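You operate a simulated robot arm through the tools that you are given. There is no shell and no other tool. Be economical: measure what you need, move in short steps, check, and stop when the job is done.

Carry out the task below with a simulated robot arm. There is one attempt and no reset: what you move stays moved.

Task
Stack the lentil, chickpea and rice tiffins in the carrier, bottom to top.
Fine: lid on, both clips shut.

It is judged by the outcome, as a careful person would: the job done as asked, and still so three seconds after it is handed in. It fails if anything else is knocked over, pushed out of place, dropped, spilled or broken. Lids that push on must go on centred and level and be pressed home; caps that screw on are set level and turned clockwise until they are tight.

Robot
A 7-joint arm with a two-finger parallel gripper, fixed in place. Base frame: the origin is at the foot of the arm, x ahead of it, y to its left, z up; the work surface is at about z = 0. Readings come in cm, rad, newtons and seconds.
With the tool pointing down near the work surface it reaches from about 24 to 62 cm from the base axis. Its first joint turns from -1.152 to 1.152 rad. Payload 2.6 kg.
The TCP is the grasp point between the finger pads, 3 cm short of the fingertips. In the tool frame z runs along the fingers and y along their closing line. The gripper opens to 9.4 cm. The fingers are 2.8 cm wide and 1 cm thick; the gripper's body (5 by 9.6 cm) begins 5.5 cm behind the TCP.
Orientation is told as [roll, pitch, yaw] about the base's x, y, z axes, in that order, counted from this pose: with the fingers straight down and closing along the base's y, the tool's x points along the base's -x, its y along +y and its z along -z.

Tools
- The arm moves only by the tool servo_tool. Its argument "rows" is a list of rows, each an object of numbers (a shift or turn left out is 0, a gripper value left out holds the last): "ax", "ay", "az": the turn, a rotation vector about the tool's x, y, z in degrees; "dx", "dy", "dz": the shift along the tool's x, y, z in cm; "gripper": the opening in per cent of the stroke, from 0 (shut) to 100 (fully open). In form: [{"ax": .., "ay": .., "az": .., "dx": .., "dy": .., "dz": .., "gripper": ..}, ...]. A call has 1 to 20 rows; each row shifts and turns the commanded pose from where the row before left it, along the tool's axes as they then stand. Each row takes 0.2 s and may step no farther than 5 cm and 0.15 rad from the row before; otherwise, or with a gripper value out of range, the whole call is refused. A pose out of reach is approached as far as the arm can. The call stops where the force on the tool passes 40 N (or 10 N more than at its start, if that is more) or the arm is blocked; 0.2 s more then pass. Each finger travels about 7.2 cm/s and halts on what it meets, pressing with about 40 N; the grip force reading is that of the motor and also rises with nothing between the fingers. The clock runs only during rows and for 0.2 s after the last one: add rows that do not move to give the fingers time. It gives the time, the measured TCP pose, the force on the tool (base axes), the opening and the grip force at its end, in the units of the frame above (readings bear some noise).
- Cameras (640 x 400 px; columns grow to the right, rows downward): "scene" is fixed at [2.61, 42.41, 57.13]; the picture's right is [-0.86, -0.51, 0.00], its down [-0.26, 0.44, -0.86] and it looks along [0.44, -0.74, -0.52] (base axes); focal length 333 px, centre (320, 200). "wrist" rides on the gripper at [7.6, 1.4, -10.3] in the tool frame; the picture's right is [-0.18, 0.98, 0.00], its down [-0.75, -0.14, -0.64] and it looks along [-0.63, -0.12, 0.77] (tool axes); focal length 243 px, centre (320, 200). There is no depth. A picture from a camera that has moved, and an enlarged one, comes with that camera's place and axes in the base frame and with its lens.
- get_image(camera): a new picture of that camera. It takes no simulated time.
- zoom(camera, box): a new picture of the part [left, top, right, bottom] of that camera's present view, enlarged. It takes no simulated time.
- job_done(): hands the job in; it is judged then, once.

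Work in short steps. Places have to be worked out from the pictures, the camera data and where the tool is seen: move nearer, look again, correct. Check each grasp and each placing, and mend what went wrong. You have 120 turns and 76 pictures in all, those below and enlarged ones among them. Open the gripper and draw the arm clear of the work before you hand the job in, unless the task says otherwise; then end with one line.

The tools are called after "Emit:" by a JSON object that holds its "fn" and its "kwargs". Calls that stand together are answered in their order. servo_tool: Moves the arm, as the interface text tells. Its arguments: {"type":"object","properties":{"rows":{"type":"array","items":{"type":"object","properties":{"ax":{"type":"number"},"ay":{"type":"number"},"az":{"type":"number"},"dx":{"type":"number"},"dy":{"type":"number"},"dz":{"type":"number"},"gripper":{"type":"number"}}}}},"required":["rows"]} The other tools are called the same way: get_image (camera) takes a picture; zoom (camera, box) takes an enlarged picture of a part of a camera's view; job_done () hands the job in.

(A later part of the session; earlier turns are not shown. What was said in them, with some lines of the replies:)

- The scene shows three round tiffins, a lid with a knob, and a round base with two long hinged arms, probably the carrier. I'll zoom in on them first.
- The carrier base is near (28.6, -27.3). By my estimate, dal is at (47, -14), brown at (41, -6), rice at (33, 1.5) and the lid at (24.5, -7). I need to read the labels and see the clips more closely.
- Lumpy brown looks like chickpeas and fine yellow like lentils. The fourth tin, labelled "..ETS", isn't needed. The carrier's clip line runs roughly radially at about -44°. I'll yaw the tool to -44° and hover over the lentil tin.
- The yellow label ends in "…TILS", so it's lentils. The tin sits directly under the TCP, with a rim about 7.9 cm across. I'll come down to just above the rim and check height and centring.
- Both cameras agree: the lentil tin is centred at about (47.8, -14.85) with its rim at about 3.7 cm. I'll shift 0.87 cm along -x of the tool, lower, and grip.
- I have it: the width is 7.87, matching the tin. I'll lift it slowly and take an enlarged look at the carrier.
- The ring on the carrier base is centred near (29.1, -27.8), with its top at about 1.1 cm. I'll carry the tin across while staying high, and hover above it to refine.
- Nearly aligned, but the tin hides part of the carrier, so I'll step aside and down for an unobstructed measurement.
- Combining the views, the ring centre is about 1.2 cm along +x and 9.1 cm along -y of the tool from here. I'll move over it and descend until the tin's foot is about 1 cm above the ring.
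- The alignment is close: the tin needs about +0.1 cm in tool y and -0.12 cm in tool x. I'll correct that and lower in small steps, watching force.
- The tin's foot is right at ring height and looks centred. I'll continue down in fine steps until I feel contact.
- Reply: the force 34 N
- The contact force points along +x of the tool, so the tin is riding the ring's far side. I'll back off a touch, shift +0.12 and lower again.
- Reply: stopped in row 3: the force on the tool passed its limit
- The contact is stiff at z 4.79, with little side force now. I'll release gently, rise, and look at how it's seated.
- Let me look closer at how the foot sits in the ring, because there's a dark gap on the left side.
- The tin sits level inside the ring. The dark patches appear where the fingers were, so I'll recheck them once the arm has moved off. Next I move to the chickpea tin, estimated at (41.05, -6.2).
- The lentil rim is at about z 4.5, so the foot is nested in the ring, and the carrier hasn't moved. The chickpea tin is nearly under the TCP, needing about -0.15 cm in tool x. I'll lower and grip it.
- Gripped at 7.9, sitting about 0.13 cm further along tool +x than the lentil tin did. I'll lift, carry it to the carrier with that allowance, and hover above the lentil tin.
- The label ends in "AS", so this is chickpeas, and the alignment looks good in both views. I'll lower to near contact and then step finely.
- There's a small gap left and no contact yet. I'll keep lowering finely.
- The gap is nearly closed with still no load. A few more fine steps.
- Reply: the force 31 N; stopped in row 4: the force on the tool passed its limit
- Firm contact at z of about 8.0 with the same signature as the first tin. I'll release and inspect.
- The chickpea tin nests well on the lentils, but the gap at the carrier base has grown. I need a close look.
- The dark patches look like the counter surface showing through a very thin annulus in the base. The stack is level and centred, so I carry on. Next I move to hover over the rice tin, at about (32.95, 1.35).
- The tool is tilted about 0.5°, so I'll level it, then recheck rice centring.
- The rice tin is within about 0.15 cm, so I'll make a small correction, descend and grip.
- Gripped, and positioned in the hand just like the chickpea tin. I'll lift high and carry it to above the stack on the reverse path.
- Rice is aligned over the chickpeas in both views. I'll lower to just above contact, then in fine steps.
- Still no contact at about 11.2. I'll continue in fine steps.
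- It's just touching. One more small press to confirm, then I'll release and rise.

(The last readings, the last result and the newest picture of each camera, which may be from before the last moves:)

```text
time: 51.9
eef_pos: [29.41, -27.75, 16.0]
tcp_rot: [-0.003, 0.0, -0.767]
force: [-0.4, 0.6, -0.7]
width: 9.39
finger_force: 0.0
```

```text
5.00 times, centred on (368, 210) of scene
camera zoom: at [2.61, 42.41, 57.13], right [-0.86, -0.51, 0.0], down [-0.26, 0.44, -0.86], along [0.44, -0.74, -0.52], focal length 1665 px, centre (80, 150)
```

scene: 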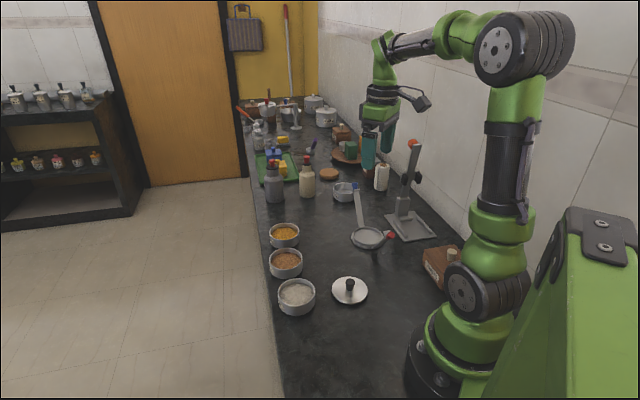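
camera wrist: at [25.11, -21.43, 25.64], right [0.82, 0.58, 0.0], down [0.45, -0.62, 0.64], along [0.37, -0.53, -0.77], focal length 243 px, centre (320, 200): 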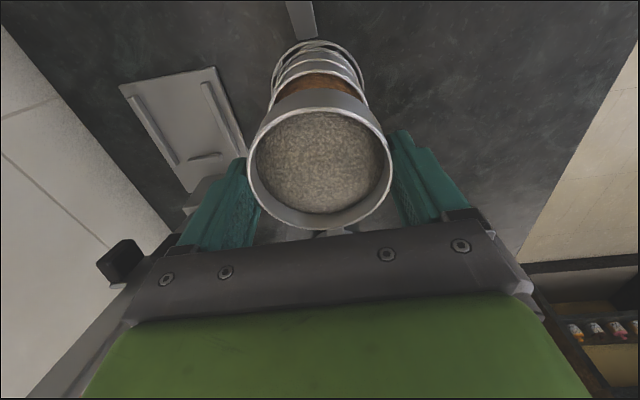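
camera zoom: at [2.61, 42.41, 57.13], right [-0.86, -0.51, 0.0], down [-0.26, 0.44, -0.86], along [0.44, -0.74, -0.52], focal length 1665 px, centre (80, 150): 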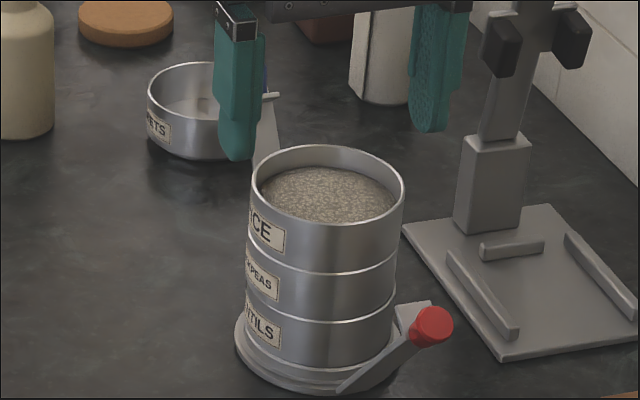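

The stack of three is neat and its rim is at about z 10.45. Next is the lid, with its knob near (24.4, -7.6) and the knob top at about 3.4. I'll move there and look.

Emit:
{"fn": "servo_tool", "kwargs": {"rows": [{"dy": 2.75}, {"dy": 2.75}, {"dy": 2.75}, {"dy": 2.75}, {"dx": 2.93}, {"dx": 2.93}, {"dx": 2.93}, {"dx": 2.93}, {"dx": 2.93}, {"dx": 2.93}, {"dz": 2.5}, {"dz": 2.5}, {}]}}

Emit:
{"fn": "get_image", "kwargs": {"camera": "wrist"}}

Emit:
{"fn": "zoom", "kwargs": {"camera": "scene", "box": [310, 230, 406, 320]}}

```text
time: 54.7
eef_pos: [24.25, -7.62, 11.04]
tcp_rot: [-0.003, 0.0, -0.766]
force: [0.4, 0.0, -0.1]
width: 9.38
finger_force: 0.1
```

```text
33 pictures are left
camera wrist: at [19.94, -1.37, 21.36], right [0.82, 0.58, 0.0], down [0.45, -0.62, 0.64], along [0.37, -0.53, -0.77], focal length 243 px, centre (320, 200)
```

wrist: 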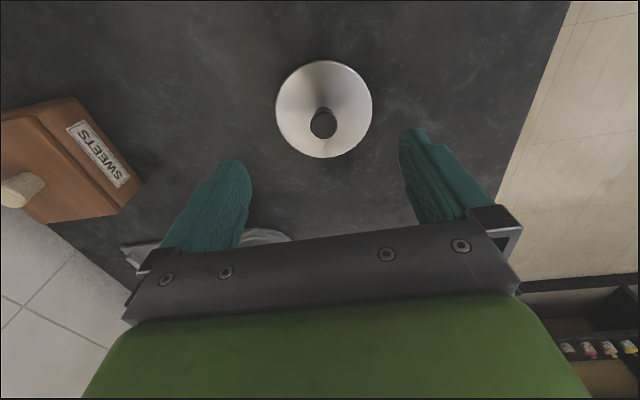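

```text
4.44 times, centred on (358, 275) of scene
camera zoom: at [2.61, 42.41, 57.13], right [-0.86, -0.51, 0.0], down [-0.26, 0.44, -0.86], along [0.44, -0.74, -0.52], focal length 1480 px, centre (151, -133)
```

zoom: 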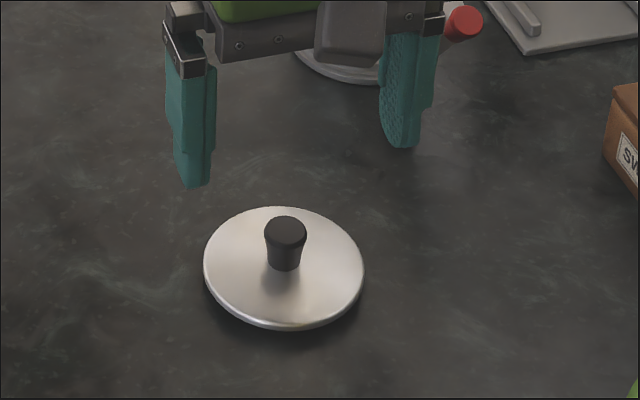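

The knob is about 0.15 cm along tool +y. I'll adjust, descend so the tips clear the lid's dome, and grip the knob.

Emit:
{"fn": "servo_tool", "kwargs": {"rows": [{"dy": 0.15}, {"dz": 2.5}, {"dz": 2.5}, {"dz": 1.4}, {}, {"gripper": 0}, {}, {}, {}, {}, {}]}}

Emit:
{"fn": "get_image", "kwargs": {"camera": "wrist"}}

Emit:
{"fn": "zoom", "kwargs": {"camera": "scene", "box": [310, 240, 390, 320]}}

```text
time: 57.1
eef_pos: [24.5, -7.67, 4.69]
tcp_rot: [-0.002, -0.001, -0.769]
force: [-0.5, 0.8, -0.7]
width: 2.0
finger_force: 39.9
```

```text
31 pictures are left
camera wrist: at [20.15, -1.37, 14.85], right [0.82, 0.58, 0.0], down [0.45, -0.62, 0.64], along [0.37, -0.53, -0.77], focal length 243 px, centre (320, 200)
```

wrist: 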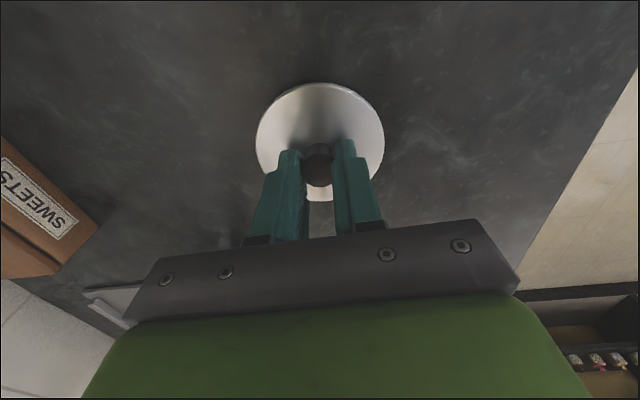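

```text
5.00 times, centred on (350, 280) of scene
camera zoom: at [2.61, 42.41, 57.13], right [-0.86, -0.51, 0.0], down [-0.26, 0.44, -0.86], along [0.44, -0.74, -0.52], focal length 1665 px, centre (170, -200)
```

zoom: 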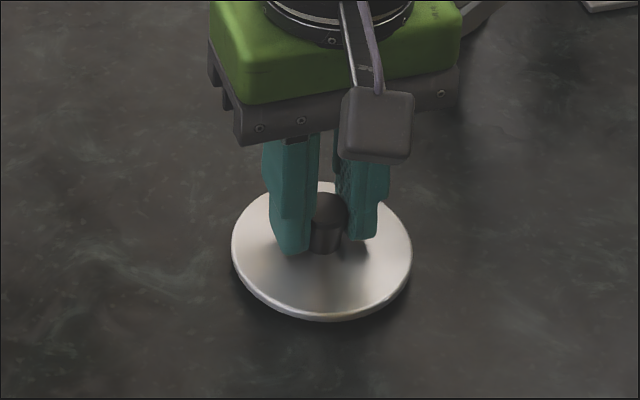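

Knob gripped at 2.0 cm, and the lid's centre is at the TCP. I'll lift it, check it's level, and carry it over the stack.

Emit:
{"fn": "servo_tool", "kwargs": {"rows": [{"dz": -1}, {"dz": -2}, {"dz": -3}, {"dz": -3}, {"dz": -3}, {"dz": -3.3}, {"dx": -2.9}, {"dx": -2.9}, {"dx": -2.9}, {"dx": -2.9}, {"dx": -2.9}, {"dx": -2.82}, {"dy": -2.78}, {"dy": -2.78}, {"dy": -2.77}, {"dy": -2.77}, {}, {}]}}

Emit:
{"fn": "get_image", "kwargs": {"camera": "wrist"}}

Emit:
{"fn": "zoom", "kwargs": {"camera": "scene", "box": [320, 140, 420, 240]}}

```text
time: 60.9
eef_pos: [29.17, -27.81, 19.68]
tcp_rot: [-0.005, 0.0, -0.768]
force: [0.8, 0.0, 0.1]
width: 2.04
finger_force: 39.8
```

```text
29 pictures are left
camera wrist: at [24.82, -21.48, 30.08], right [0.82, 0.58, 0.0], down [0.45, -0.62, 0.64], along [0.37, -0.52, -0.77], focal length 243 px, centre (320, 200)
```

wrist: 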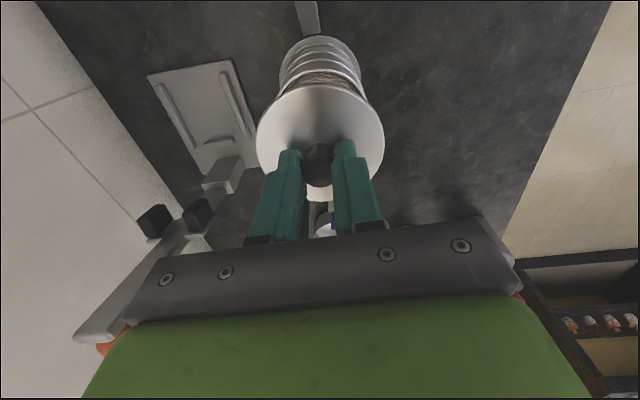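

```text
4.00 times, centred on (370, 190) of scene
camera zoom: at [2.61, 42.4, 57.13], right [-0.86, -0.51, 0.0], down [-0.26, 0.44, -0.86], along [0.44, -0.74, -0.52], focal length 1332 px, centre (120, 240)
```

zoom: 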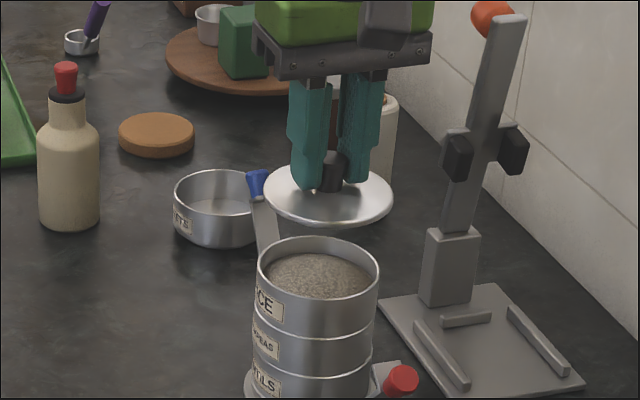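

The lid hangs level. The scene view suggests about 0.2 cm more in tool +y. I'll descend to just above the rim and check more closely.

Emit:
{"fn": "servo_tool", "kwargs": {"rows": [{"dy": 0.15, "dz": 1.5}, {"dz": 1.5}, {"dz": 0.6}, {}, {}]}}

Emit:
{"fn": "zoom", "kwargs": {"camera": "scene", "box": [338, 175, 402, 225]}}

Emit:
{"fn": "zoom", "kwargs": {"camera": "wrist", "box": [240, 20, 400, 220]}}

```text
time: 62.1
eef_pos: [29.35, -27.57, 16.23]
tcp_rot: [-0.003, -0.001, -0.768]
force: [0.6, 0.0, -1.1]
width: 2.0
finger_force: 40.6
```

```text
8.00 times, centred on (370, 200) of scene
camera zoom: at [2.61, 42.41, 57.13], right [-0.86, -0.51, 0.0], down [-0.26, 0.44, -0.86], along [0.44, -0.74, -0.52], focal length 2664 px, centre (-80, 200)
```

zoom: 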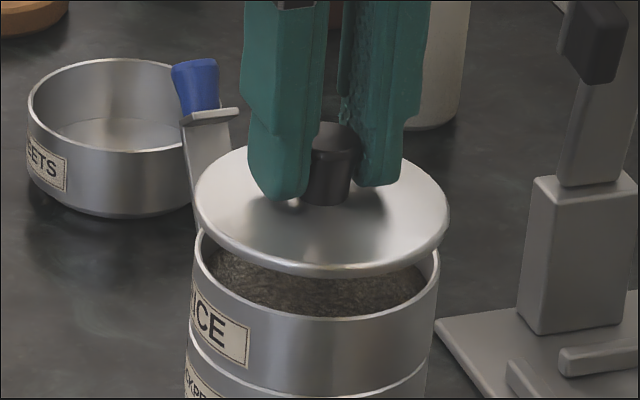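

```text
2.00 times, centred on (320, 120) of wrist
camera zoom: at [24.95, -21.27, 26.51], right [0.82, 0.58, 0.0], down [0.45, -0.62, 0.64], along [0.37, -0.52, -0.77], focal length 485 px, centre (320, 360)
```

zoom: 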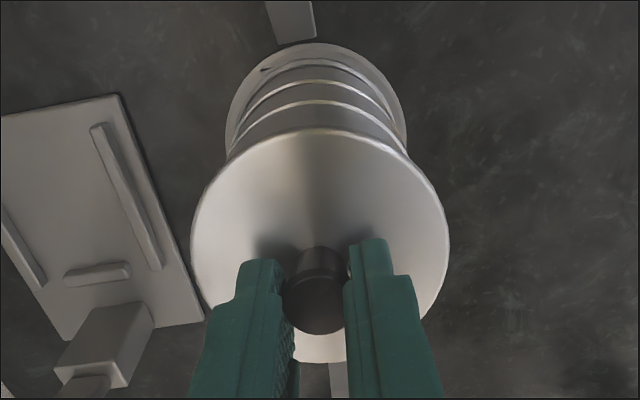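

The lateral alignment is good. Along the tool's x the views disagree by a few mm, so I'll zoom in tighter to settle it.

Emit:
{"fn": "zoom", "kwargs": {"camera": "scene", "box": [350, 188, 398, 218]}}

Emit:
{"fn": "zoom", "kwargs": {"camera": "wrist", "box": [270, 35, 370, 105]}}

```text
13.33 times, centred on (374, 203) of scene
camera zoom: at [2.61, 42.41, 57.13], right [-0.86, -0.51, 0.0], down [-0.26, 0.44, -0.86], along [0.44, -0.74, -0.52], focal length 4440 px, centre (-400, 160)
```

zoom: 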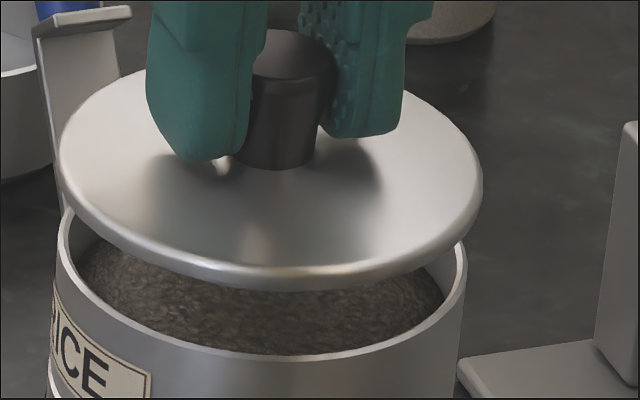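

```text
5.71 times, centred on (320, 70) of wrist
camera zoom: at [24.95, -21.27, 26.51], right [0.82, 0.58, 0.0], down [0.45, -0.62, 0.64], along [0.37, -0.52, -0.77], focal length 1386 px, centre (320, 943)
```

zoom: 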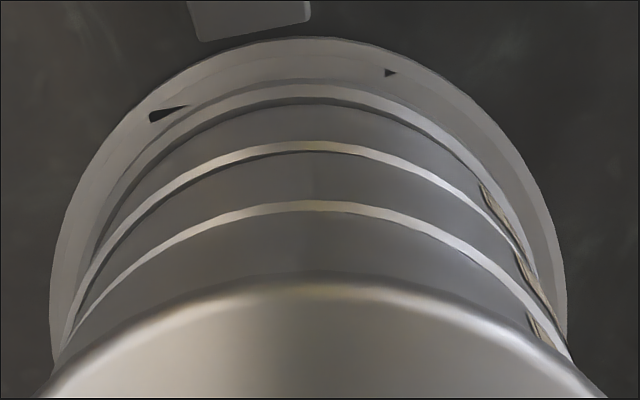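

With the arcs identified, the wrist view shows the lid needs about -0.1 cm in tool x, matching the readings. I'll correct it and lower gently.

Emit:
{"fn": "servo_tool", "kwargs": {"rows": [{"dx": -0.1}, {"dz": 0.5}, {"dz": 0.3}, {}, {"dz": 0.15}, {}]}}

Emit:
{"fn": "servo_tool", "kwargs": {"rows": [{"dz": 0.12}, {}, {"dz": 0.12}, {}]}}

Emit:
{"fn": "servo_tool", "kwargs": {"rows": [{"dz": 0.1}, {}, {"dz": 0.1}, {}]}}

Emit:
{"fn": "zoom", "kwargs": {"camera": "scene", "box": [346, 188, 402, 223]}}

```text
time: 63.5
eef_pos: [29.43, -27.63, 15.3]
tcp_rot: [-0.005, 0.0, -0.767]
force: [0.4, -0.6, -0.2]
width: 1.99
finger_force: 39.8
```

```text
time: 64.5
eef_pos: [29.4, -27.61, 14.97]
tcp_rot: [-0.003, -0.001, -0.768]
force: [-0.1, -0.1, -0.7]
width: 2.02
finger_force: 40.4
```

```text
time: 65.5
eef_pos: [29.47, -27.86, 14.91]
tcp_rot: [-0.004, 0.0, -0.769]
force: [0.9, 0.1, -1.1]
width: 2.01
finger_force: 40.4
```

```text
11.43 times, centred on (374, 206) of scene
camera zoom: at [2.61, 42.41, 57.13], right [-0.86, -0.51, 0.0], down [-0.26, 0.44, -0.86], along [0.44, -0.74, -0.52], focal length 3805 px, centre (-297, 137)
```

zoom: 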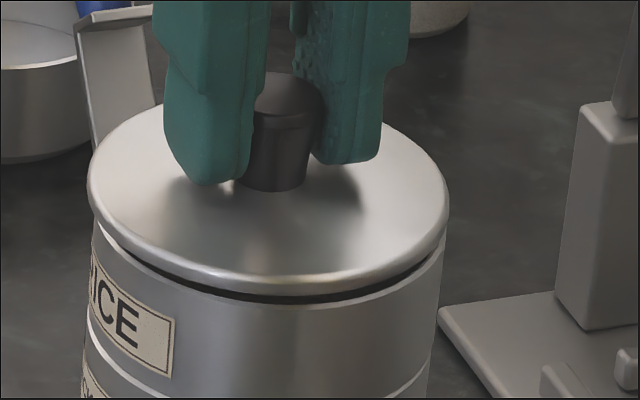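

Centred, with a small gap left. I'll keep lowering.

Emit:
{"fn": "servo_tool", "kwargs": {"rows": [{"dz": 0.1}, {}, {"dz": 0.1}, {}]}}

Emit:
{"fn": "servo_tool", "kwargs": {"rows": [{"dz": 0.1}, {}, {"dz": 0.1}, {}]}}

Emit:
{"fn": "servo_tool", "kwargs": {"rows": [{"dz": 0.1}, {}, {"dz": 0.1}, {}]}}

Emit:
{"fn": "zoom", "kwargs": {"camera": "scene", "box": [346, 188, 402, 223]}}

```text
time: 66.5
eef_pos: [29.47, -27.64, 14.65]
tcp_rot: [-0.005, -0.002, -0.769]
force: [-0.6, -0.7, 0.5]
width: 1.99
finger_force: 40.4
```

```text
time: 67.5
eef_pos: [29.39, -27.53, 14.38]
tcp_rot: [-0.003, 0.004, -0.766]
force: [-0.2, -0.3, 0.0]
width: 2.0
finger_force: 39.9
```

```text
time: 68.5
eef_pos: [29.5, -27.59, 14.35]
tcp_rot: [-0.004, 0.001, -0.767]
force: [-0.2, -0.5, 3.2]
width: 1.96
finger_force: 40.2
```

```text
11.43 times, centred on (374, 206) of scene
camera zoom: at [2.61, 42.41, 57.13], right [-0.86, -0.51, 0.0], down [-0.26, 0.44, -0.86], along [0.44, -0.74, -0.52], focal length 3805 px, centre (-297, 137)
```

zoom: 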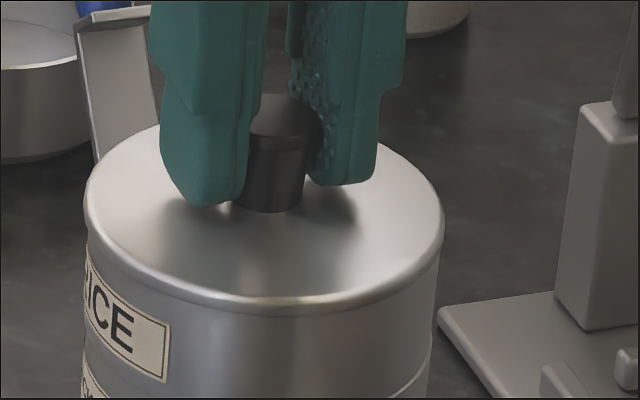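

The lid is on the rim, centred and level. I'll press it home up to the force limit.

Emit:
{"fn": "servo_tool", "kwargs": {"rows": [{"dz": 0.1}, {}, {"dz": 0.1}, {}, {"dz": 0.1}, {}, {"dz": 0.1}, {}]}}

Emit:
{"fn": "zoom", "kwargs": {"camera": "scene", "box": [346, 188, 402, 223]}}

```text
time: 70.3
eef_pos: [29.58, -27.71, 14.06]
tcp_rot: [-0.004, -0.003, -0.767]
force: [-1.5, 2.3, 31.9]
width: 1.98
finger_force: 39.9
```

```text
11.43 times, centred on (374, 206) of scene
camera zoom: at [2.59, 42.42, 57.12], right [-0.86, -0.51, 0.0], down [-0.26, 0.44, -0.86], along [0.44, -0.74, -0.52], focal length 3805 px, centre (-297, 137)
```

zoom: 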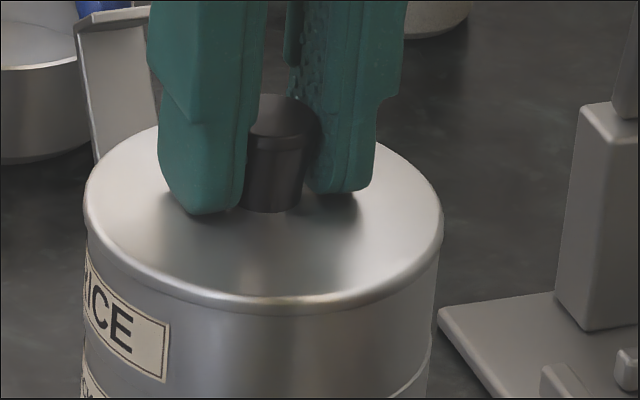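

The lid didn't sink further and took 32 N (the fingers slid slightly on the knob), so it's home. I'll release, rise, and move inboard to look at the red clip.

Emit:
{"fn": "servo_tool", "kwargs": {"rows": [{"dz": -0.3, "gripper": 50}, {}, {}, {"dz": -2}, {"dz": -3}, {"dz": -3}, {"dx": 3}, {"dx": 3}, {"dx": 3}, {}]}}

Emit:
{"fn": "get_image", "kwargs": {"camera": "wrist"}}

Emit:
{"fn": "zoom", "kwargs": {"camera": "scene", "box": [330, 175, 410, 255]}}

```text
time: 72.5
eef_pos: [22.97, -21.2, 22.16]
tcp_rot: [-0.003, -0.001, -0.769]
force: [-0.4, -0.1, 0.0]
width: 4.7
finger_force: 0.0
```

```text
20 pictures are left
camera wrist: at [18.65, -14.96, 32.46], right [0.82, 0.58, 0.0], down [0.45, -0.62, 0.64], along [0.37, -0.53, -0.77], focal length 243 px, centre (320, 200)
```

wrist: 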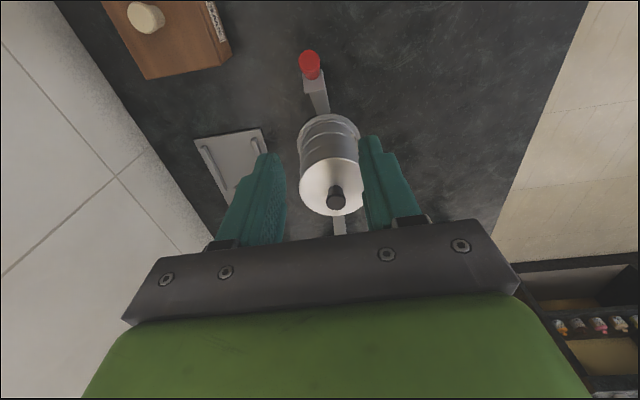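

```text
5.00 times, centred on (370, 215) of scene
camera zoom: at [2.61, 42.41, 57.13], right [-0.86, -0.51, 0.0], down [-0.26, 0.44, -0.86], along [0.44, -0.74, -0.52], focal length 1665 px, centre (70, 125)
```

zoom: 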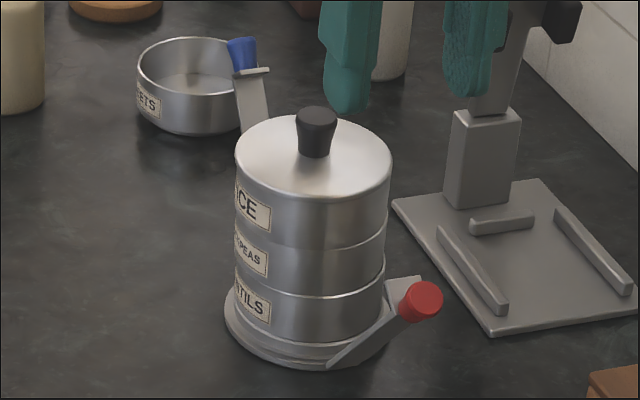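

I place the red tab at about 12.5 cm outboard of the stack along tool x, z about 10.3, hinged near the base edge. I'll grip it across its sides (parallel to the hinge) and swing it up along its arc, lowering first for a check.

Emit:
{"fn": "servo_tool", "kwargs": {"rows": [{"dx": 3.4, "dy": -0.12}, {"dz": 3}, {"dz": 3}, {"dz": 1}, {}]}}

Emit:
{"fn": "get_image", "kwargs": {"camera": "wrist"}}

Emit:
{"fn": "zoom", "kwargs": {"camera": "scene", "box": [350, 195, 430, 255]}}

```text
time: 73.7
eef_pos: [20.39, -19.02, 15.28]
tcp_rot: [-0.004, 0.0, -0.766]
force: [-0.5, -0.1, 0.4]
width: 4.72
finger_force: 0.1
```

```text
18 pictures are left
camera wrist: at [16.06, -12.65, 25.47], right [0.82, 0.58, 0.0], down [0.45, -0.62, 0.64], along [0.37, -0.53, -0.77], focal length 243 px, centre (320, 200)
```

wrist: 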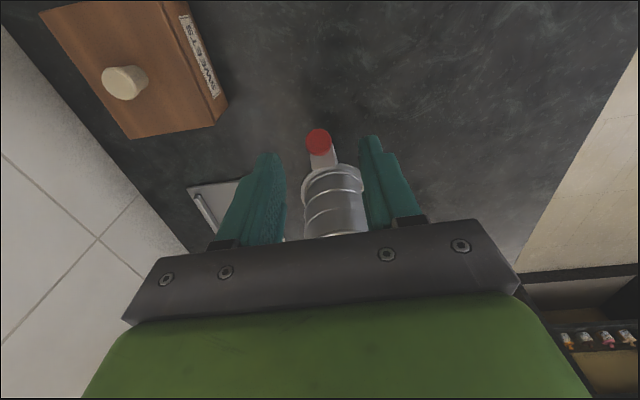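

```text
6.67 times, centred on (390, 225) of scene
camera zoom: at [2.61, 42.41, 57.13], right [-0.86, -0.51, 0.0], down [-0.26, 0.44, -0.86], along [0.44, -0.74, -0.52], focal length 2220 px, centre (-147, 33)
```

zoom: 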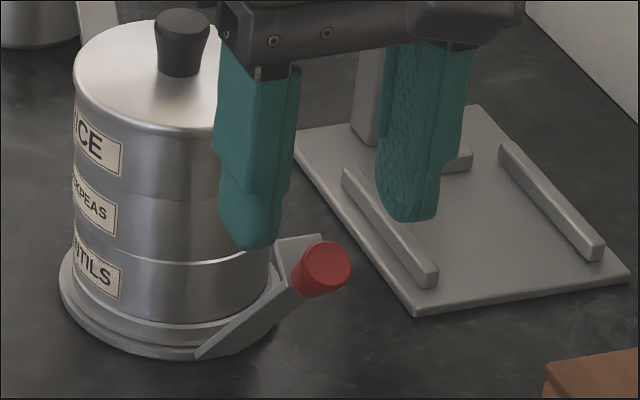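

The tab is directly beneath, at about z 10.2. I'll lower so the tips straddle it and close.

Emit:
{"fn": "servo_tool", "kwargs": {"rows": [{"dz": 1.5}, {"dz": 1.3}, {}, {"gripper": 0}, {}, {}, {}]}}

Emit:
{"fn": "zoom", "kwargs": {"camera": "scene", "box": [350, 195, 430, 255]}}

```text
time: 75.3
eef_pos: [20.31, -19.03, 12.49]
tcp_rot: [-0.004, 0.0, -0.768]
force: [0.3, -1.6, -0.4]
width: 1.7
finger_force: 40.2
```

```text
6.67 times, centred on (390, 225) of scene
camera zoom: at [2.61, 42.4, 57.13], right [-0.86, -0.51, 0.0], down [-0.26, 0.44, -0.86], along [0.44, -0.74, -0.52], focal length 2220 px, centre (-147, 33)
```

zoom: 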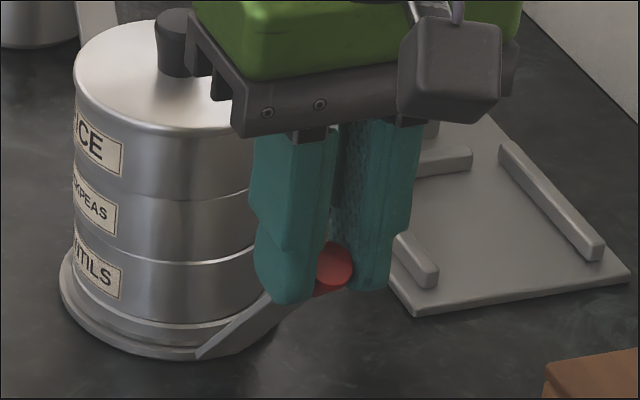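

The tab is held (1.7 cm). I'll begin swinging it up along the arc in small steps, watching force.

Emit:
{"fn": "servo_tool", "kwargs": {"rows": [{"dx": -0.7, "dz": -0.51}, {}, {"dx": -0.73, "dz": -0.46}, {}, {"dx": -0.76, "dz": -0.4}, {}]}}

```text
time: 76.7
eef_pos: [21.88, -20.54, 13.76]
tcp_rot: [-0.005, 0.001, -0.77]
force: [0.3, -0.4, -9.8]
width: 1.71
finger_force: 40.1
```

There's a mild downward pull of 10 N, so I'm rising slightly too fast. I'll flatten the path and go on.

Emit:
{"fn": "servo_tool", "kwargs": {"rows": [{"dx": -0.8, "dz": -0.1}, {}, {"dx": -0.8, "dz": -0.22}, {}, {"dx": -0.82, "dz": -0.2}, {}]}}

Emit:
{"fn": "zoom", "kwargs": {"camera": "scene", "box": [340, 185, 420, 255]}}

```text
time: 78.1
eef_pos: [23.84, -22.23, 14.25]
tcp_rot: [-0.003, 0.002, -0.767]
force: [-0.4, 0.8, -8.8]
width: 1.7
finger_force: 40.2
```

```text
5.71 times, centred on (380, 220) of scene
camera zoom: at [2.61, 42.4, 57.13], right [-0.86, -0.51, 0.0], down [-0.26, 0.44, -0.86], along [0.44, -0.74, -0.52], focal length 1903 px, centre (-23, 86)
```

zoom: 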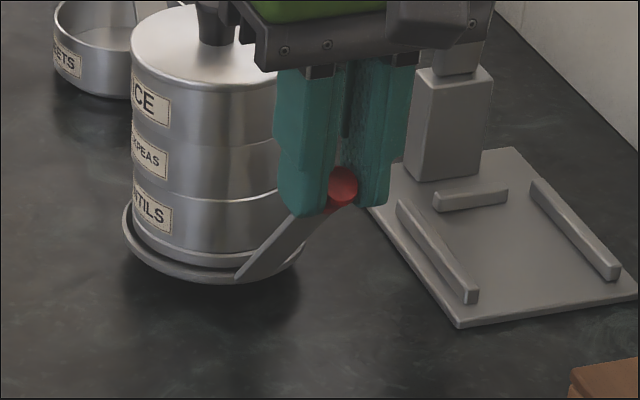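

Problem: the arm angle hasn't changed. The whole carrier was lifted and shifted because my grip held the tab rigidly. Nothing has tipped, so I'll retrace the path exactly to set it back down.

Emit:
{"fn": "servo_tool", "kwargs": {"rows": [{"dx": 0.41, "dz": 0.1}, {"dx": 0.41, "dz": 0.1}, {"dx": 0.4, "dz": 0.11}, {"dx": 0.4, "dz": 0.11}, {"dx": 0.4, "dz": 0.05}, {"dx": 0.4, "dz": 0.05}, {"dx": 0.38, "dz": 0.2}, {"dx": 0.38, "dz": 0.2}, {"dx": 0.37, "dz": 0.23}, {"dx": 0.36, "dz": 0.23}, {"dx": 0.35, "dz": 0.2}, {}]}}

Emit:
{"fn": "zoom", "kwargs": {"camera": "scene", "box": [340, 185, 420, 255]}}

```text
time: 80.7
eef_pos: [20.78, -19.37, 12.79]
tcp_rot: [-0.002, -0.002, -0.767]
force: [1.2, -1.5, -3.9]
width: 1.73
finger_force: 40.1
```

```text
5.71 times, centred on (380, 220) of scene
camera zoom: at [2.61, 42.4, 57.13], right [-0.86, -0.51, 0.0], down [-0.26, 0.44, -0.86], along [0.44, -0.74, -0.52], focal length 1903 px, centre (-23, 86)
```

zoom: 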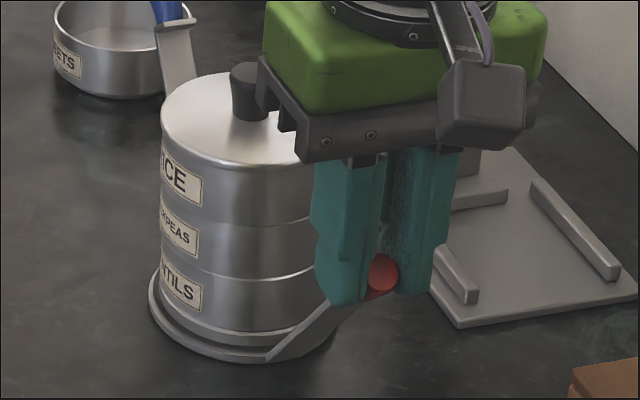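

It's nearly back on the counter. I'll finish the last 0.35 cm and set it down.

Emit:
{"fn": "servo_tool", "kwargs": {"rows": [{"dx": 0.17, "dz": 0.1}, {"dx": 0.18, "dz": 0.1}, {"dz": 0.1}, {}, {}]}}

Emit:
{"fn": "zoom", "kwargs": {"camera": "scene", "box": [340, 185, 420, 255]}}

```text
time: 81.9
eef_pos: [20.67, -19.16, 12.49]
tcp_rot: [-0.002, 0.001, -0.77]
force: [-4.7, 4.8, 28.2]
width: 1.73
finger_force: 39.7
```

```text
5.71 times, centred on (380, 220) of scene
camera zoom: at [2.6, 42.41, 57.12], right [-0.86, -0.51, 0.0], down [-0.26, 0.44, -0.86], along [0.44, -0.74, -0.52], focal length 1903 px, centre (-23, 86)
```

zoom: 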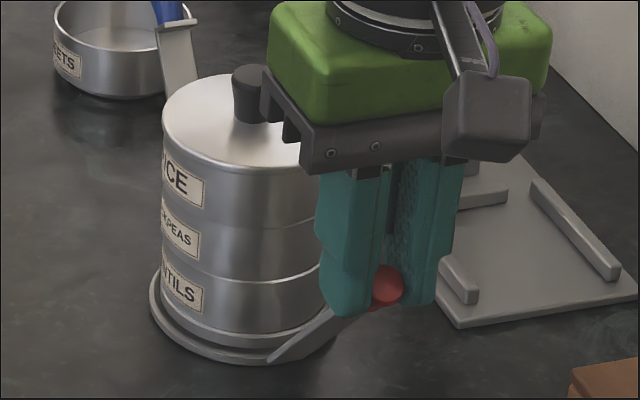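

The carrier is back in its original spot. The tool must not hold the tab rigidly, so I'll release and instead push the arm from outside with closed fingers, which leaves it free to pivot.

Emit:
{"fn": "servo_tool", "kwargs": {"rows": [{"dz": -0.2}, {"gripper": 50}, {}, {}, {"dz": -3}, {"dz": -3}, {"dx": 1.5, "gripper": 0}, {"dx": 1.5}, {}, {}]}}

Emit:
{"fn": "zoom", "kwargs": {"camera": "scene", "box": [330, 170, 430, 255]}}

```text
time: 84.1
eef_pos: [18.32, -17.09, 18.52]
tcp_rot: [-0.005, -0.001, -0.768]
force: [-0.2, 0.8, 0.2]
width: 0.0
finger_force: 32.9
```

```text
4.71 times, centred on (380, 212) of scene
camera zoom: at [2.61, 42.41, 57.13], right [-0.86, -0.51, 0.0], down [-0.26, 0.44, -0.86], along [0.44, -0.74, -0.52], focal length 1567 px, centre (38, 141)
```

zoom: 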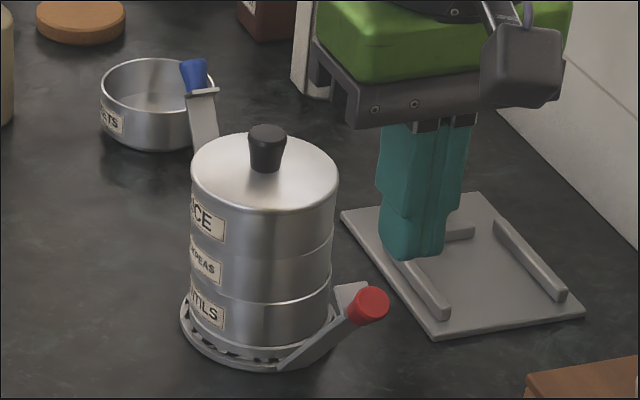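

All is intact and seated, with the closed fingers outboard of the red tab. I'll lower them outside the tab, then push inward gently.

Emit:
{"fn": "servo_tool", "kwargs": {"rows": [{"dx": 0.4}, {"dz": 3}, {"dz": 3.3}, {}]}}

Emit:
{"fn": "servo_tool", "kwargs": {"rows": [{"dx": -0.5}, {"dx": -0.5}, {"dx": -0.4}, {"dx": -0.4}, {"dx": -0.4}, {}]}}

Emit:
{"fn": "zoom", "kwargs": {"camera": "scene", "box": [330, 170, 430, 255]}}

```text
time: 85.1
eef_pos: [18.24, -16.55, 12.03]
tcp_rot: [-0.002, 0.0, -0.769]
force: [0.5, 0.5, -0.1]
width: 0.0
finger_force: 33.2
```

```text
time: 86.5
eef_pos: [19.63, -18.19, 12.36]
tcp_rot: [-0.007, -0.001, -0.767]
force: [-0.5, -0.1, -0.2]
width: 0.0
finger_force: 33.0
```

```text
4.71 times, centred on (380, 212) of scene
camera zoom: at [2.61, 42.41, 57.13], right [-0.86, -0.51, 0.0], down [-0.26, 0.44, -0.86], along [0.44, -0.74, -0.52], focal length 1567 px, centre (38, 141)
```

zoom: 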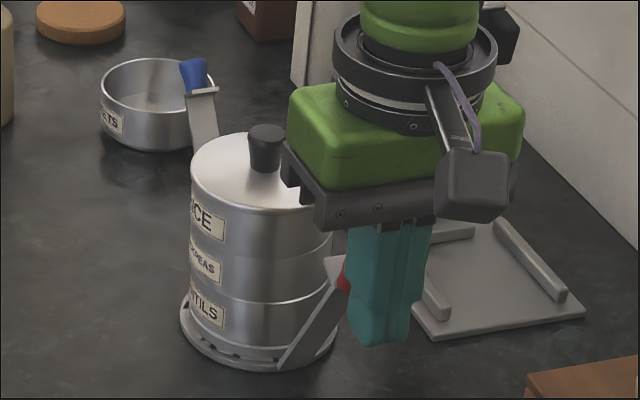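

That works: the arm is pivoting freely with no force. I'll continue pushing inward.

Emit:
{"fn": "servo_tool", "kwargs": {"rows": [{"dx": -0.5}, {"dx": -0.5}, {"dx": -0.5}, {"dx": -0.5}, {"dx": -0.5}, {"dx": -0.5}, {"dx": -0.4}, {"dx": -0.4}, {"dx": -0.4}, {}]}}

Emit:
{"fn": "servo_tool", "kwargs": {"rows": [{"dx": -0.3}, {}, {"dx": -0.3}, {}, {"dx": -0.2}, {}]}}

Emit:
{"fn": "zoom", "kwargs": {"camera": "scene", "box": [330, 170, 430, 255]}}

```text
time: 88.7
eef_pos: [22.54, -21.2, 12.35]
tcp_rot: [-0.003, -0.002, -0.768]
force: [-0.3, 0.1, 0.3]
width: 0.01
finger_force: 33.5
```

```text
time: 90.1
eef_pos: [23.21, -21.77, 12.29]
tcp_rot: [-0.003, -0.001, -0.768]
force: [0.2, -0.3, -0.4]
width: 0.01
finger_force: 33.2
```

```text
4.71 times, centred on (380, 212) of scene
camera zoom: at [2.61, 42.41, 57.13], right [-0.86, -0.51, 0.0], down [-0.26, 0.44, -0.86], along [0.44, -0.74, -0.52], focal length 1567 px, centre (38, 141)
```

zoom: 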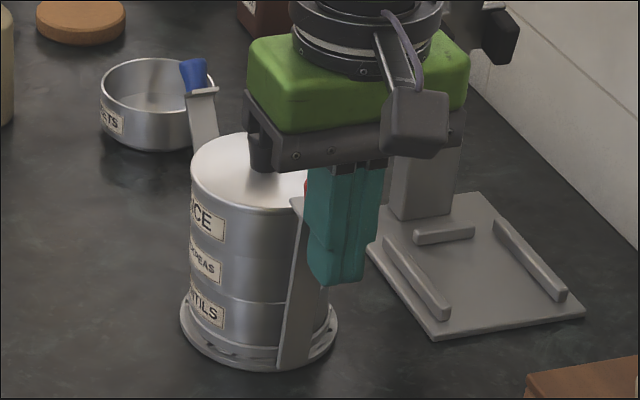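

The arm is almost upright. I'll continue in small steps until I feel the latch.

Emit:
{"fn": "servo_tool", "kwargs": {"rows": [{"dx": -0.25}, {}, {"dx": -0.25}, {}, {"dx": -0.2}, {}]}}

Emit:
{"fn": "servo_tool", "kwargs": {"rows": [{"dx": -0.15}, {}, {"dx": -0.15}, {}]}}

Emit:
{"fn": "servo_tool", "kwargs": {"rows": [{"dx": -0.12}, {}, {"dx": -0.12}, {}]}}

Emit:
{"fn": "zoom", "kwargs": {"camera": "scene", "box": [330, 170, 430, 255]}}

```text
time: 91.5
eef_pos: [23.53, -22.2, 12.4]
tcp_rot: [-0.004, 0.0, -0.769]
force: [0.4, 0.7, -0.3]
width: 0.0
finger_force: 33.4
```

```text
time: 92.5
eef_pos: [23.91, -22.43, 12.47]
tcp_rot: [-0.003, 0.0, -0.769]
force: [-0.2, -0.4, 0.5]
width: 0.0
finger_force: 32.9
```

```text
time: 93.5
eef_pos: [24.07, -22.58, 12.32]
tcp_rot: [-0.002, 0.001, -0.768]
force: [0.3, 0.0, -0.3]
width: 0.0
finger_force: 33.1
```

```text
4.71 times, centred on (380, 212) of scene
camera zoom: at [2.61, 42.41, 57.13], right [-0.86, -0.51, 0.0], down [-0.26, 0.44, -0.86], along [0.44, -0.74, -0.52], focal length 1567 px, centre (38, 141)
```

zoom: 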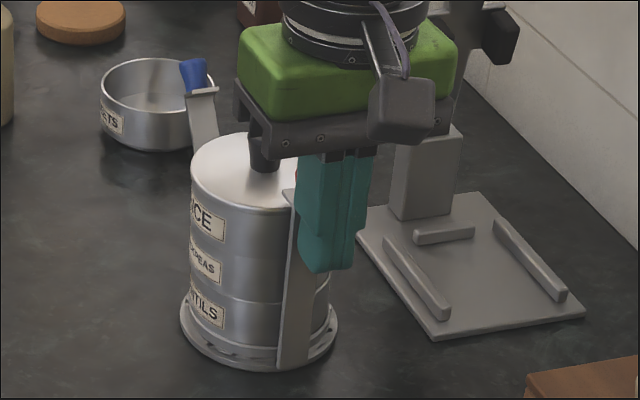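

The lip is about to go over the lid edge. I'll keep pushing in small steps with force checks.

Emit:
{"fn": "servo_tool", "kwargs": {"rows": [{"dx": -0.12}, {}, {"dx": -0.12}, {}, {"dx": -0.12}, {}]}}

Emit:
{"fn": "servo_tool", "kwargs": {"rows": [{"dx": -0.1}, {}, {"dx": -0.1}, {}]}}

Emit:
{"fn": "servo_tool", "kwargs": {"rows": [{"dx": -0.1}, {}, {"dx": -0.1}, {}]}}

Emit:
{"fn": "zoom", "kwargs": {"camera": "scene", "box": [345, 180, 415, 255]}}

```text
time: 94.9
eef_pos: [24.27, -22.77, 12.39]
tcp_rot: [-0.004, -0.001, -0.768]
force: [-2.3, 2.8, 0.8]
width: 0.0
finger_force: 32.6
```

```text
time: 95.9
eef_pos: [24.53, -22.93, 12.25]
tcp_rot: [-0.002, 0.0, -0.77]
force: [-3.0, 1.8, 1.0]
width: 0.01
finger_force: 32.5
```

```text
time: 96.9
eef_pos: [24.45, -23.08, 12.24]
tcp_rot: [-0.005, 0.0, -0.768]
force: [-2.6, 2.6, 1.0]
width: 0.0
finger_force: 33.2
```

```text
5.33 times, centred on (380, 218) of scene
camera zoom: at [2.61, 42.41, 57.13], right [-0.86, -0.51, 0.0], down [-0.26, 0.44, -0.86], along [0.44, -0.74, -0.52], focal length 1776 px, centre (0, 107)
```

zoom: 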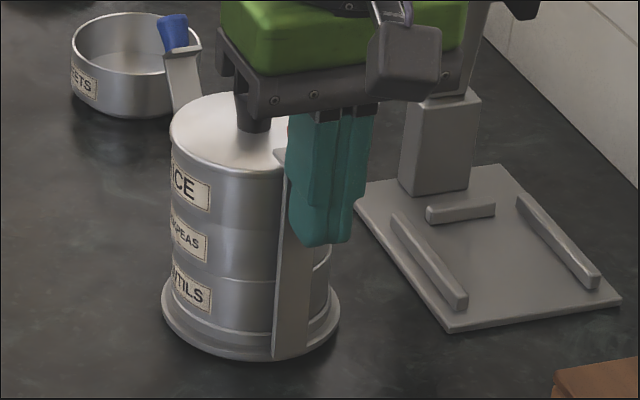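

The force is steady at about 3.5 N, so the carrier may be starting to slide. I'll stop pushing, back off and inspect the red clip.

Emit:
{"fn": "servo_tool", "kwargs": {"rows": [{"dx": 1}, {"dx": 2}, {"dx": 3}, {"dz": -4}, {"dz": -4}, {}]}}

Emit:
{"fn": "zoom", "kwargs": {"camera": "scene", "box": [335, 180, 405, 250]}}

```text
time: 98.3
eef_pos: [20.35, -18.86, 20.36]
tcp_rot: [-0.005, -0.001, -0.768]
force: [0.4, -0.1, -0.3]
width: 0.0
finger_force: 33.1
```

```text
5.71 times, centred on (370, 215) of scene
camera zoom: at [2.61, 42.41, 57.13], right [-0.86, -0.51, 0.0], down [-0.26, 0.44, -0.86], along [0.44, -0.74, -0.52], focal length 1903 px, centre (34, 114)
```

zoom: 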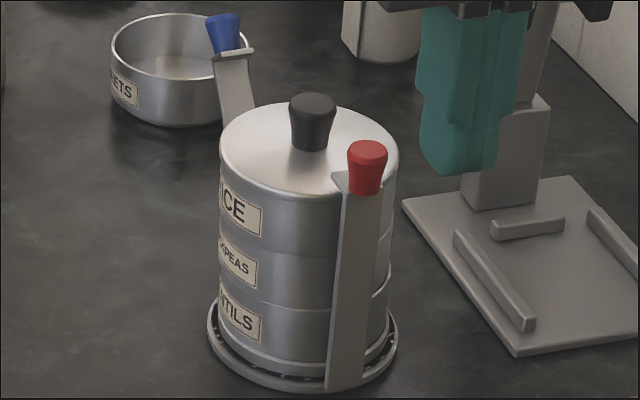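

The red clip is upright with its lip over the lid. For the blue clip, its tab should be at about x_t -53. I'll go over the stack at height to the far side and check before lowering.

Emit:
{"fn": "servo_tool", "kwargs": {"rows": [{"dx": -3.2, "dz": -0.5}, {"dx": -3.2}, {"dx": -3.2}, {"dx": -3.2, "dy": -0.12}, {"dx": -3.2}, {"dx": -3.2}, {"dx": -3.2}, {"dx": -3.2}, {"dx": -3.2}, {}, {}]}}

Emit:
{"fn": "get_image", "kwargs": {"camera": "wrist"}}

```text
time: 100.7
eef_pos: [40.92, -39.06, 20.87]
tcp_rot: [-0.003, 0.002, -0.768]
force: [1.2, -0.3, -0.4]
width: 0.0
finger_force: 32.5
```

```text
6 pictures are left
camera wrist: at [36.58, -32.76, 31.14], right [0.82, 0.58, 0.0], down [0.45, -0.62, 0.64], along [0.37, -0.52, -0.77], focal length 243 px, centre (320, 200)
```

wrist: 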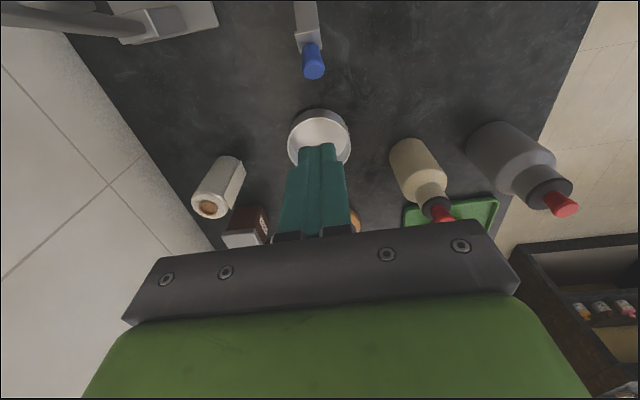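

The blue tab is on axis, about 1.4 cm inboard of the finger face. I'll lower outside it and push inward.

Emit:
{"fn": "servo_tool", "kwargs": {"rows": [{"dy": 0.15, "dz": 3}, {"dz": 3}, {"dz": 2.5}, {}]}}

Emit:
{"fn": "servo_tool", "kwargs": {"rows": [{"dx": 0.5}, {"dx": 0.5}, {"dx": 0.5}, {"dx": 0.5}, {"dx": 0.5}, {"dx": 0.5}, {"dx": 0.5}, {"dx": 0.5}, {}]}}

Emit:
{"fn": "zoom", "kwargs": {"camera": "scene", "box": [320, 160, 400, 245]}}

```text
time: 101.7
eef_pos: [40.96, -38.76, 12.28]
tcp_rot: [-0.004, -0.001, -0.767]
force: [-0.6, -0.2, 0.6]
width: 0.03
finger_force: 32.9
```

```text
time: 103.7
eef_pos: [38.15, -36.07, 12.26]
tcp_rot: [-0.004, 0.002, -0.768]
force: [0.9, -0.2, -0.2]
width: 0.0
finger_force: 33.1
```

```text
4.71 times, centred on (360, 202) of scene
camera zoom: at [2.61, 42.41, 57.13], right [-0.86, -0.51, 0.0], down [-0.26, 0.44, -0.86], along [0.44, -0.74, -0.52], focal length 1567 px, centre (132, 188)
```

zoom: 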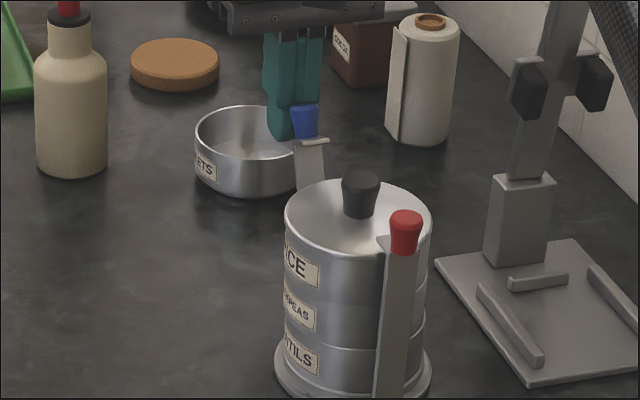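

The blue arm is pivoting. I'll continue inward.

Emit:
{"fn": "servo_tool", "kwargs": {"rows": [{"dx": 0.4}, {"dx": 0.4}, {"dx": 0.4}, {"dx": 0.4}, {"dx": 0.4}, {"dx": 0.4}, {"dx": 0.3}, {"dx": 0.3}, {"dx": 0.3}, {}]}}

Emit:
{"fn": "servo_tool", "kwargs": {"rows": [{"dx": 0.2}, {}, {"dx": 0.2}, {}, {"dx": 0.15}, {}, {"dx": 0.15}, {}]}}

Emit:
{"fn": "servo_tool", "kwargs": {"rows": [{"dx": 0.12}, {}, {"dx": 0.12}, {}]}}

```text
time: 105.9
eef_pos: [35.79, -33.73, 12.33]
tcp_rot: [-0.002, -0.001, -0.767]
force: [0.7, 0.3, -0.9]
width: 0.02
finger_force: 33.2
```

```text
time: 107.7
eef_pos: [35.3, -33.37, 12.23]
tcp_rot: [-0.002, 0.0, -0.768]
force: [0.0, 0.8, 0.0]
width: 0.0
finger_force: 33.3
```

```text
time: 108.7
eef_pos: [35.16, -33.1, 12.31]
tcp_rot: [-0.002, -0.001, -0.768]
force: [0.4, -0.5, 0.4]
width: 0.0
finger_force: 33.0
```

No contact yet; it's expected in about 0.4 cm. I'll continue in fine steps.

Emit:
{"fn": "servo_tool", "kwargs": {"rows": [{"dx": 0.12}, {}, {"dx": 0.12}, {}]}}

Emit:
{"fn": "servo_tool", "kwargs": {"rows": [{"dx": 0.12}, {}, {"dx": 0.12}, {}]}}

Emit:
{"fn": "servo_tool", "kwargs": {"rows": [{"dx": 0.12}, {}, {"dx": 0.1}, {}]}}

```text
time: 109.7
eef_pos: [34.85, -33.03, 12.27]
tcp_rot: [-0.004, -0.001, -0.769]
force: [-0.3, 0.2, -0.5]
width: 0.0
finger_force: 32.6
```

```text
time: 110.7
eef_pos: [34.64, -32.87, 12.32]
tcp_rot: [-0.003, -0.002, -0.769]
force: [-0.5, -0.4, 0.4]
width: 0.01
finger_force: 32.7
```

```text
time: 111.7
eef_pos: [34.64, -32.66, 12.15]
tcp_rot: [-0.003, 0.001, -0.769]
force: [-0.6, -0.2, -0.5]
width: 0.02
finger_force: 33.4
```

Still free-moving. A few more steps, then a picture.

Emit:
{"fn": "servo_tool", "kwargs": {"rows": [{"dx": 0.1}, {}, {"dx": 0.1}, {}]}}

Emit:
{"fn": "servo_tool", "kwargs": {"rows": [{"dx": 0.1}, {}, {"dx": 0.1}, {}]}}

Emit:
{"fn": "servo_tool", "kwargs": {"rows": [{"dx": 0.1}, {}]}}

Emit:
{"fn": "zoom", "kwargs": {"camera": "scene", "box": [335, 180, 405, 250]}}

```text
time: 112.7
eef_pos: [34.54, -32.58, 12.29]
tcp_rot: [-0.002, -0.001, -0.767]
force: [1.4, -1.3, -0.2]
width: 0.0
finger_force: 32.5
```

```text
time: 113.7
eef_pos: [34.23, -32.38, 12.37]
tcp_rot: [-0.003, 0.0, -0.768]
force: [3.2, -2.8, 1.9]
width: 0.0
finger_force: 32.9
```

```text
time: 114.3
eef_pos: [34.25, -32.23, 12.31]
tcp_rot: [-0.005, 0.0, -0.768]
force: [2.4, -2.2, 1.7]
width: 0.0
finger_force: 32.5
```

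```text
5.71 times, centred on (370, 215) of scene
camera zoom: at [2.61, 42.41, 57.13], right [-0.86, -0.51, 0.0], down [-0.26, 0.44, -0.86], along [0.44, -0.74, -0.52], focal length 1903 px, centre (34, 114)
```

zoom: 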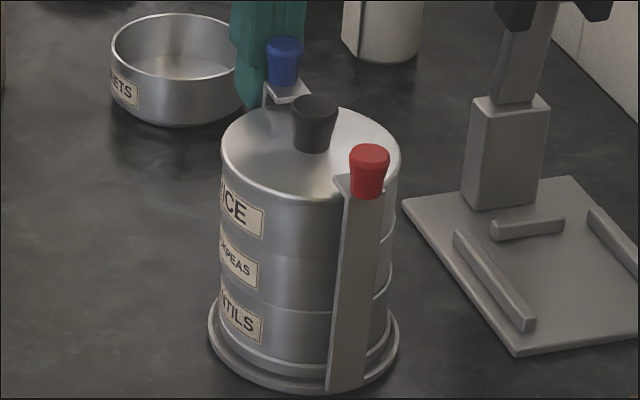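

It reached the same ~4 N contact as the red clip, with the lip at the lid edge. I'll withdraw and look from above at both lips.

Emit:
{"fn": "servo_tool", "kwargs": {"rows": [{"dx": -1}, {"dx": -2.5}, {"dx": -2.5}, {"dz": -3}, {"dz": -3}, {"dz": -3}, {"dz": -2}, {"dx": 3}, {"dx": 3}, {"dx": 3}, {"dx": 3}, {"dx": 1}, {}]}}

Emit:
{"fn": "zoom", "kwargs": {"camera": "wrist", "box": [260, 40, 380, 160]}}

```text
time: 117.1
eef_pos: [29.26, -27.39, 23.15]
tcp_rot: [-0.004, 0.001, -0.767]
force: [-1.2, 0.2, -0.3]
width: 0.02
finger_force: 33.0
```

```text
3.33 times, centred on (320, 100) of wrist
camera zoom: at [24.92, -21.11, 33.55], right [0.82, 0.58, 0.0], down [0.45, -0.62, 0.64], along [0.37, -0.53, -0.77], focal length 809 px, centre (320, 533)
```

zoom: 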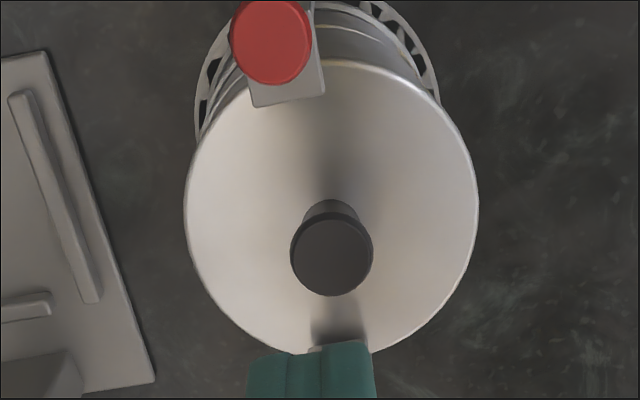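

The red lip is clearly over the lid, with its arm vertical. The finger hides the blue side, so I'll shift sideways for one more look.

Emit:
{"fn": "servo_tool", "kwargs": {"rows": [{"dy": 3.5, "dx": 2}, {"dy": 3.5, "dx": 2}, {"dx": 2}, {}]}}

Emit:
{"fn": "zoom", "kwargs": {"camera": "wrist", "box": [180, 40, 320, 200]}}

```text
time: 118.1
eef_pos: [30.0, -18.03, 23.32]
tcp_rot: [-0.006, -0.001, -0.769]
force: [0.2, 1.3, 0.8]
width: 0.0
finger_force: 32.7
```

```text
2.50 times, centred on (250, 120) of wrist
camera zoom: at [25.58, -11.84, 33.55], right [0.82, 0.58, 0.0], down [0.45, -0.62, 0.64], along [0.37, -0.53, -0.77], focal length 606 px, centre (495, 400)
```

zoom: 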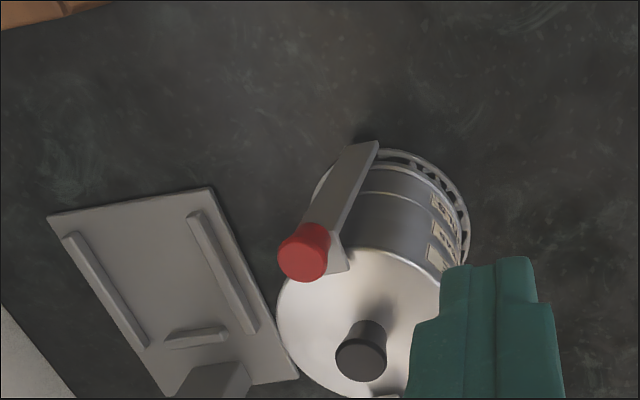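

The red arm lies flush along the stack. I'll draw the arm clear, open the gripper, and take a close scene look at the blue lip.

Emit:
{"fn": "servo_tool", "kwargs": {"rows": [{"dy": 3.5, "gripper": 60}, {"dy": 3.5}, {"dy": 3.5}, {"dy": 3.5}, {"dx": 1.5, "dy": 2}, {}]}}

Emit:
{"fn": "zoom", "kwargs": {"camera": "scene", "box": [350, 178, 400, 218]}}

```text
time: 119.5
eef_pos: [39.75, -5.59, 23.35]
tcp_rot: [-0.003, 0.001, -0.768]
force: [0.1, -0.6, -0.2]
width: 5.64
finger_force: 0.1
```

```text
10.00 times, centred on (375, 198) of scene
camera zoom: at [2.61, 42.41, 57.13], right [-0.86, -0.51, 0.0], down [-0.26, 0.44, -0.86], along [0.44, -0.74, -0.52], focal length 3330 px, centre (-230, 220)
```

zoom: 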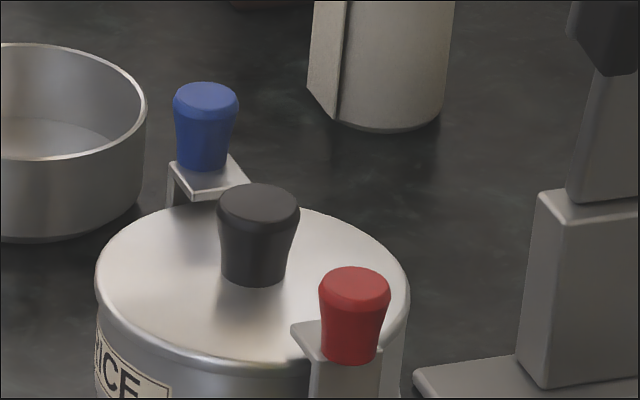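

Both clips are upright with their lips over the lid, each having stopped firmly when pushed. The stack and lid sit level, and the gripper is open with the arm clear. I'm handing the job in.

Emit:
{"fn": "job_done", "kwargs": {}}

```text
The job is handed in.
```

The lentil, chickpea and rice tiffins are stacked bottom to top in the carrier, the lid is pressed on, and both clips are pushed up to their stops with their lips over the lid. I felt no click from either clip, and the blue lip overlaps the lid less than the red one. While closing the red clip I briefly lifted the whole carrier by accident and set it back down. It ended up within about half a centimetre of where it started, with nothing spilled.
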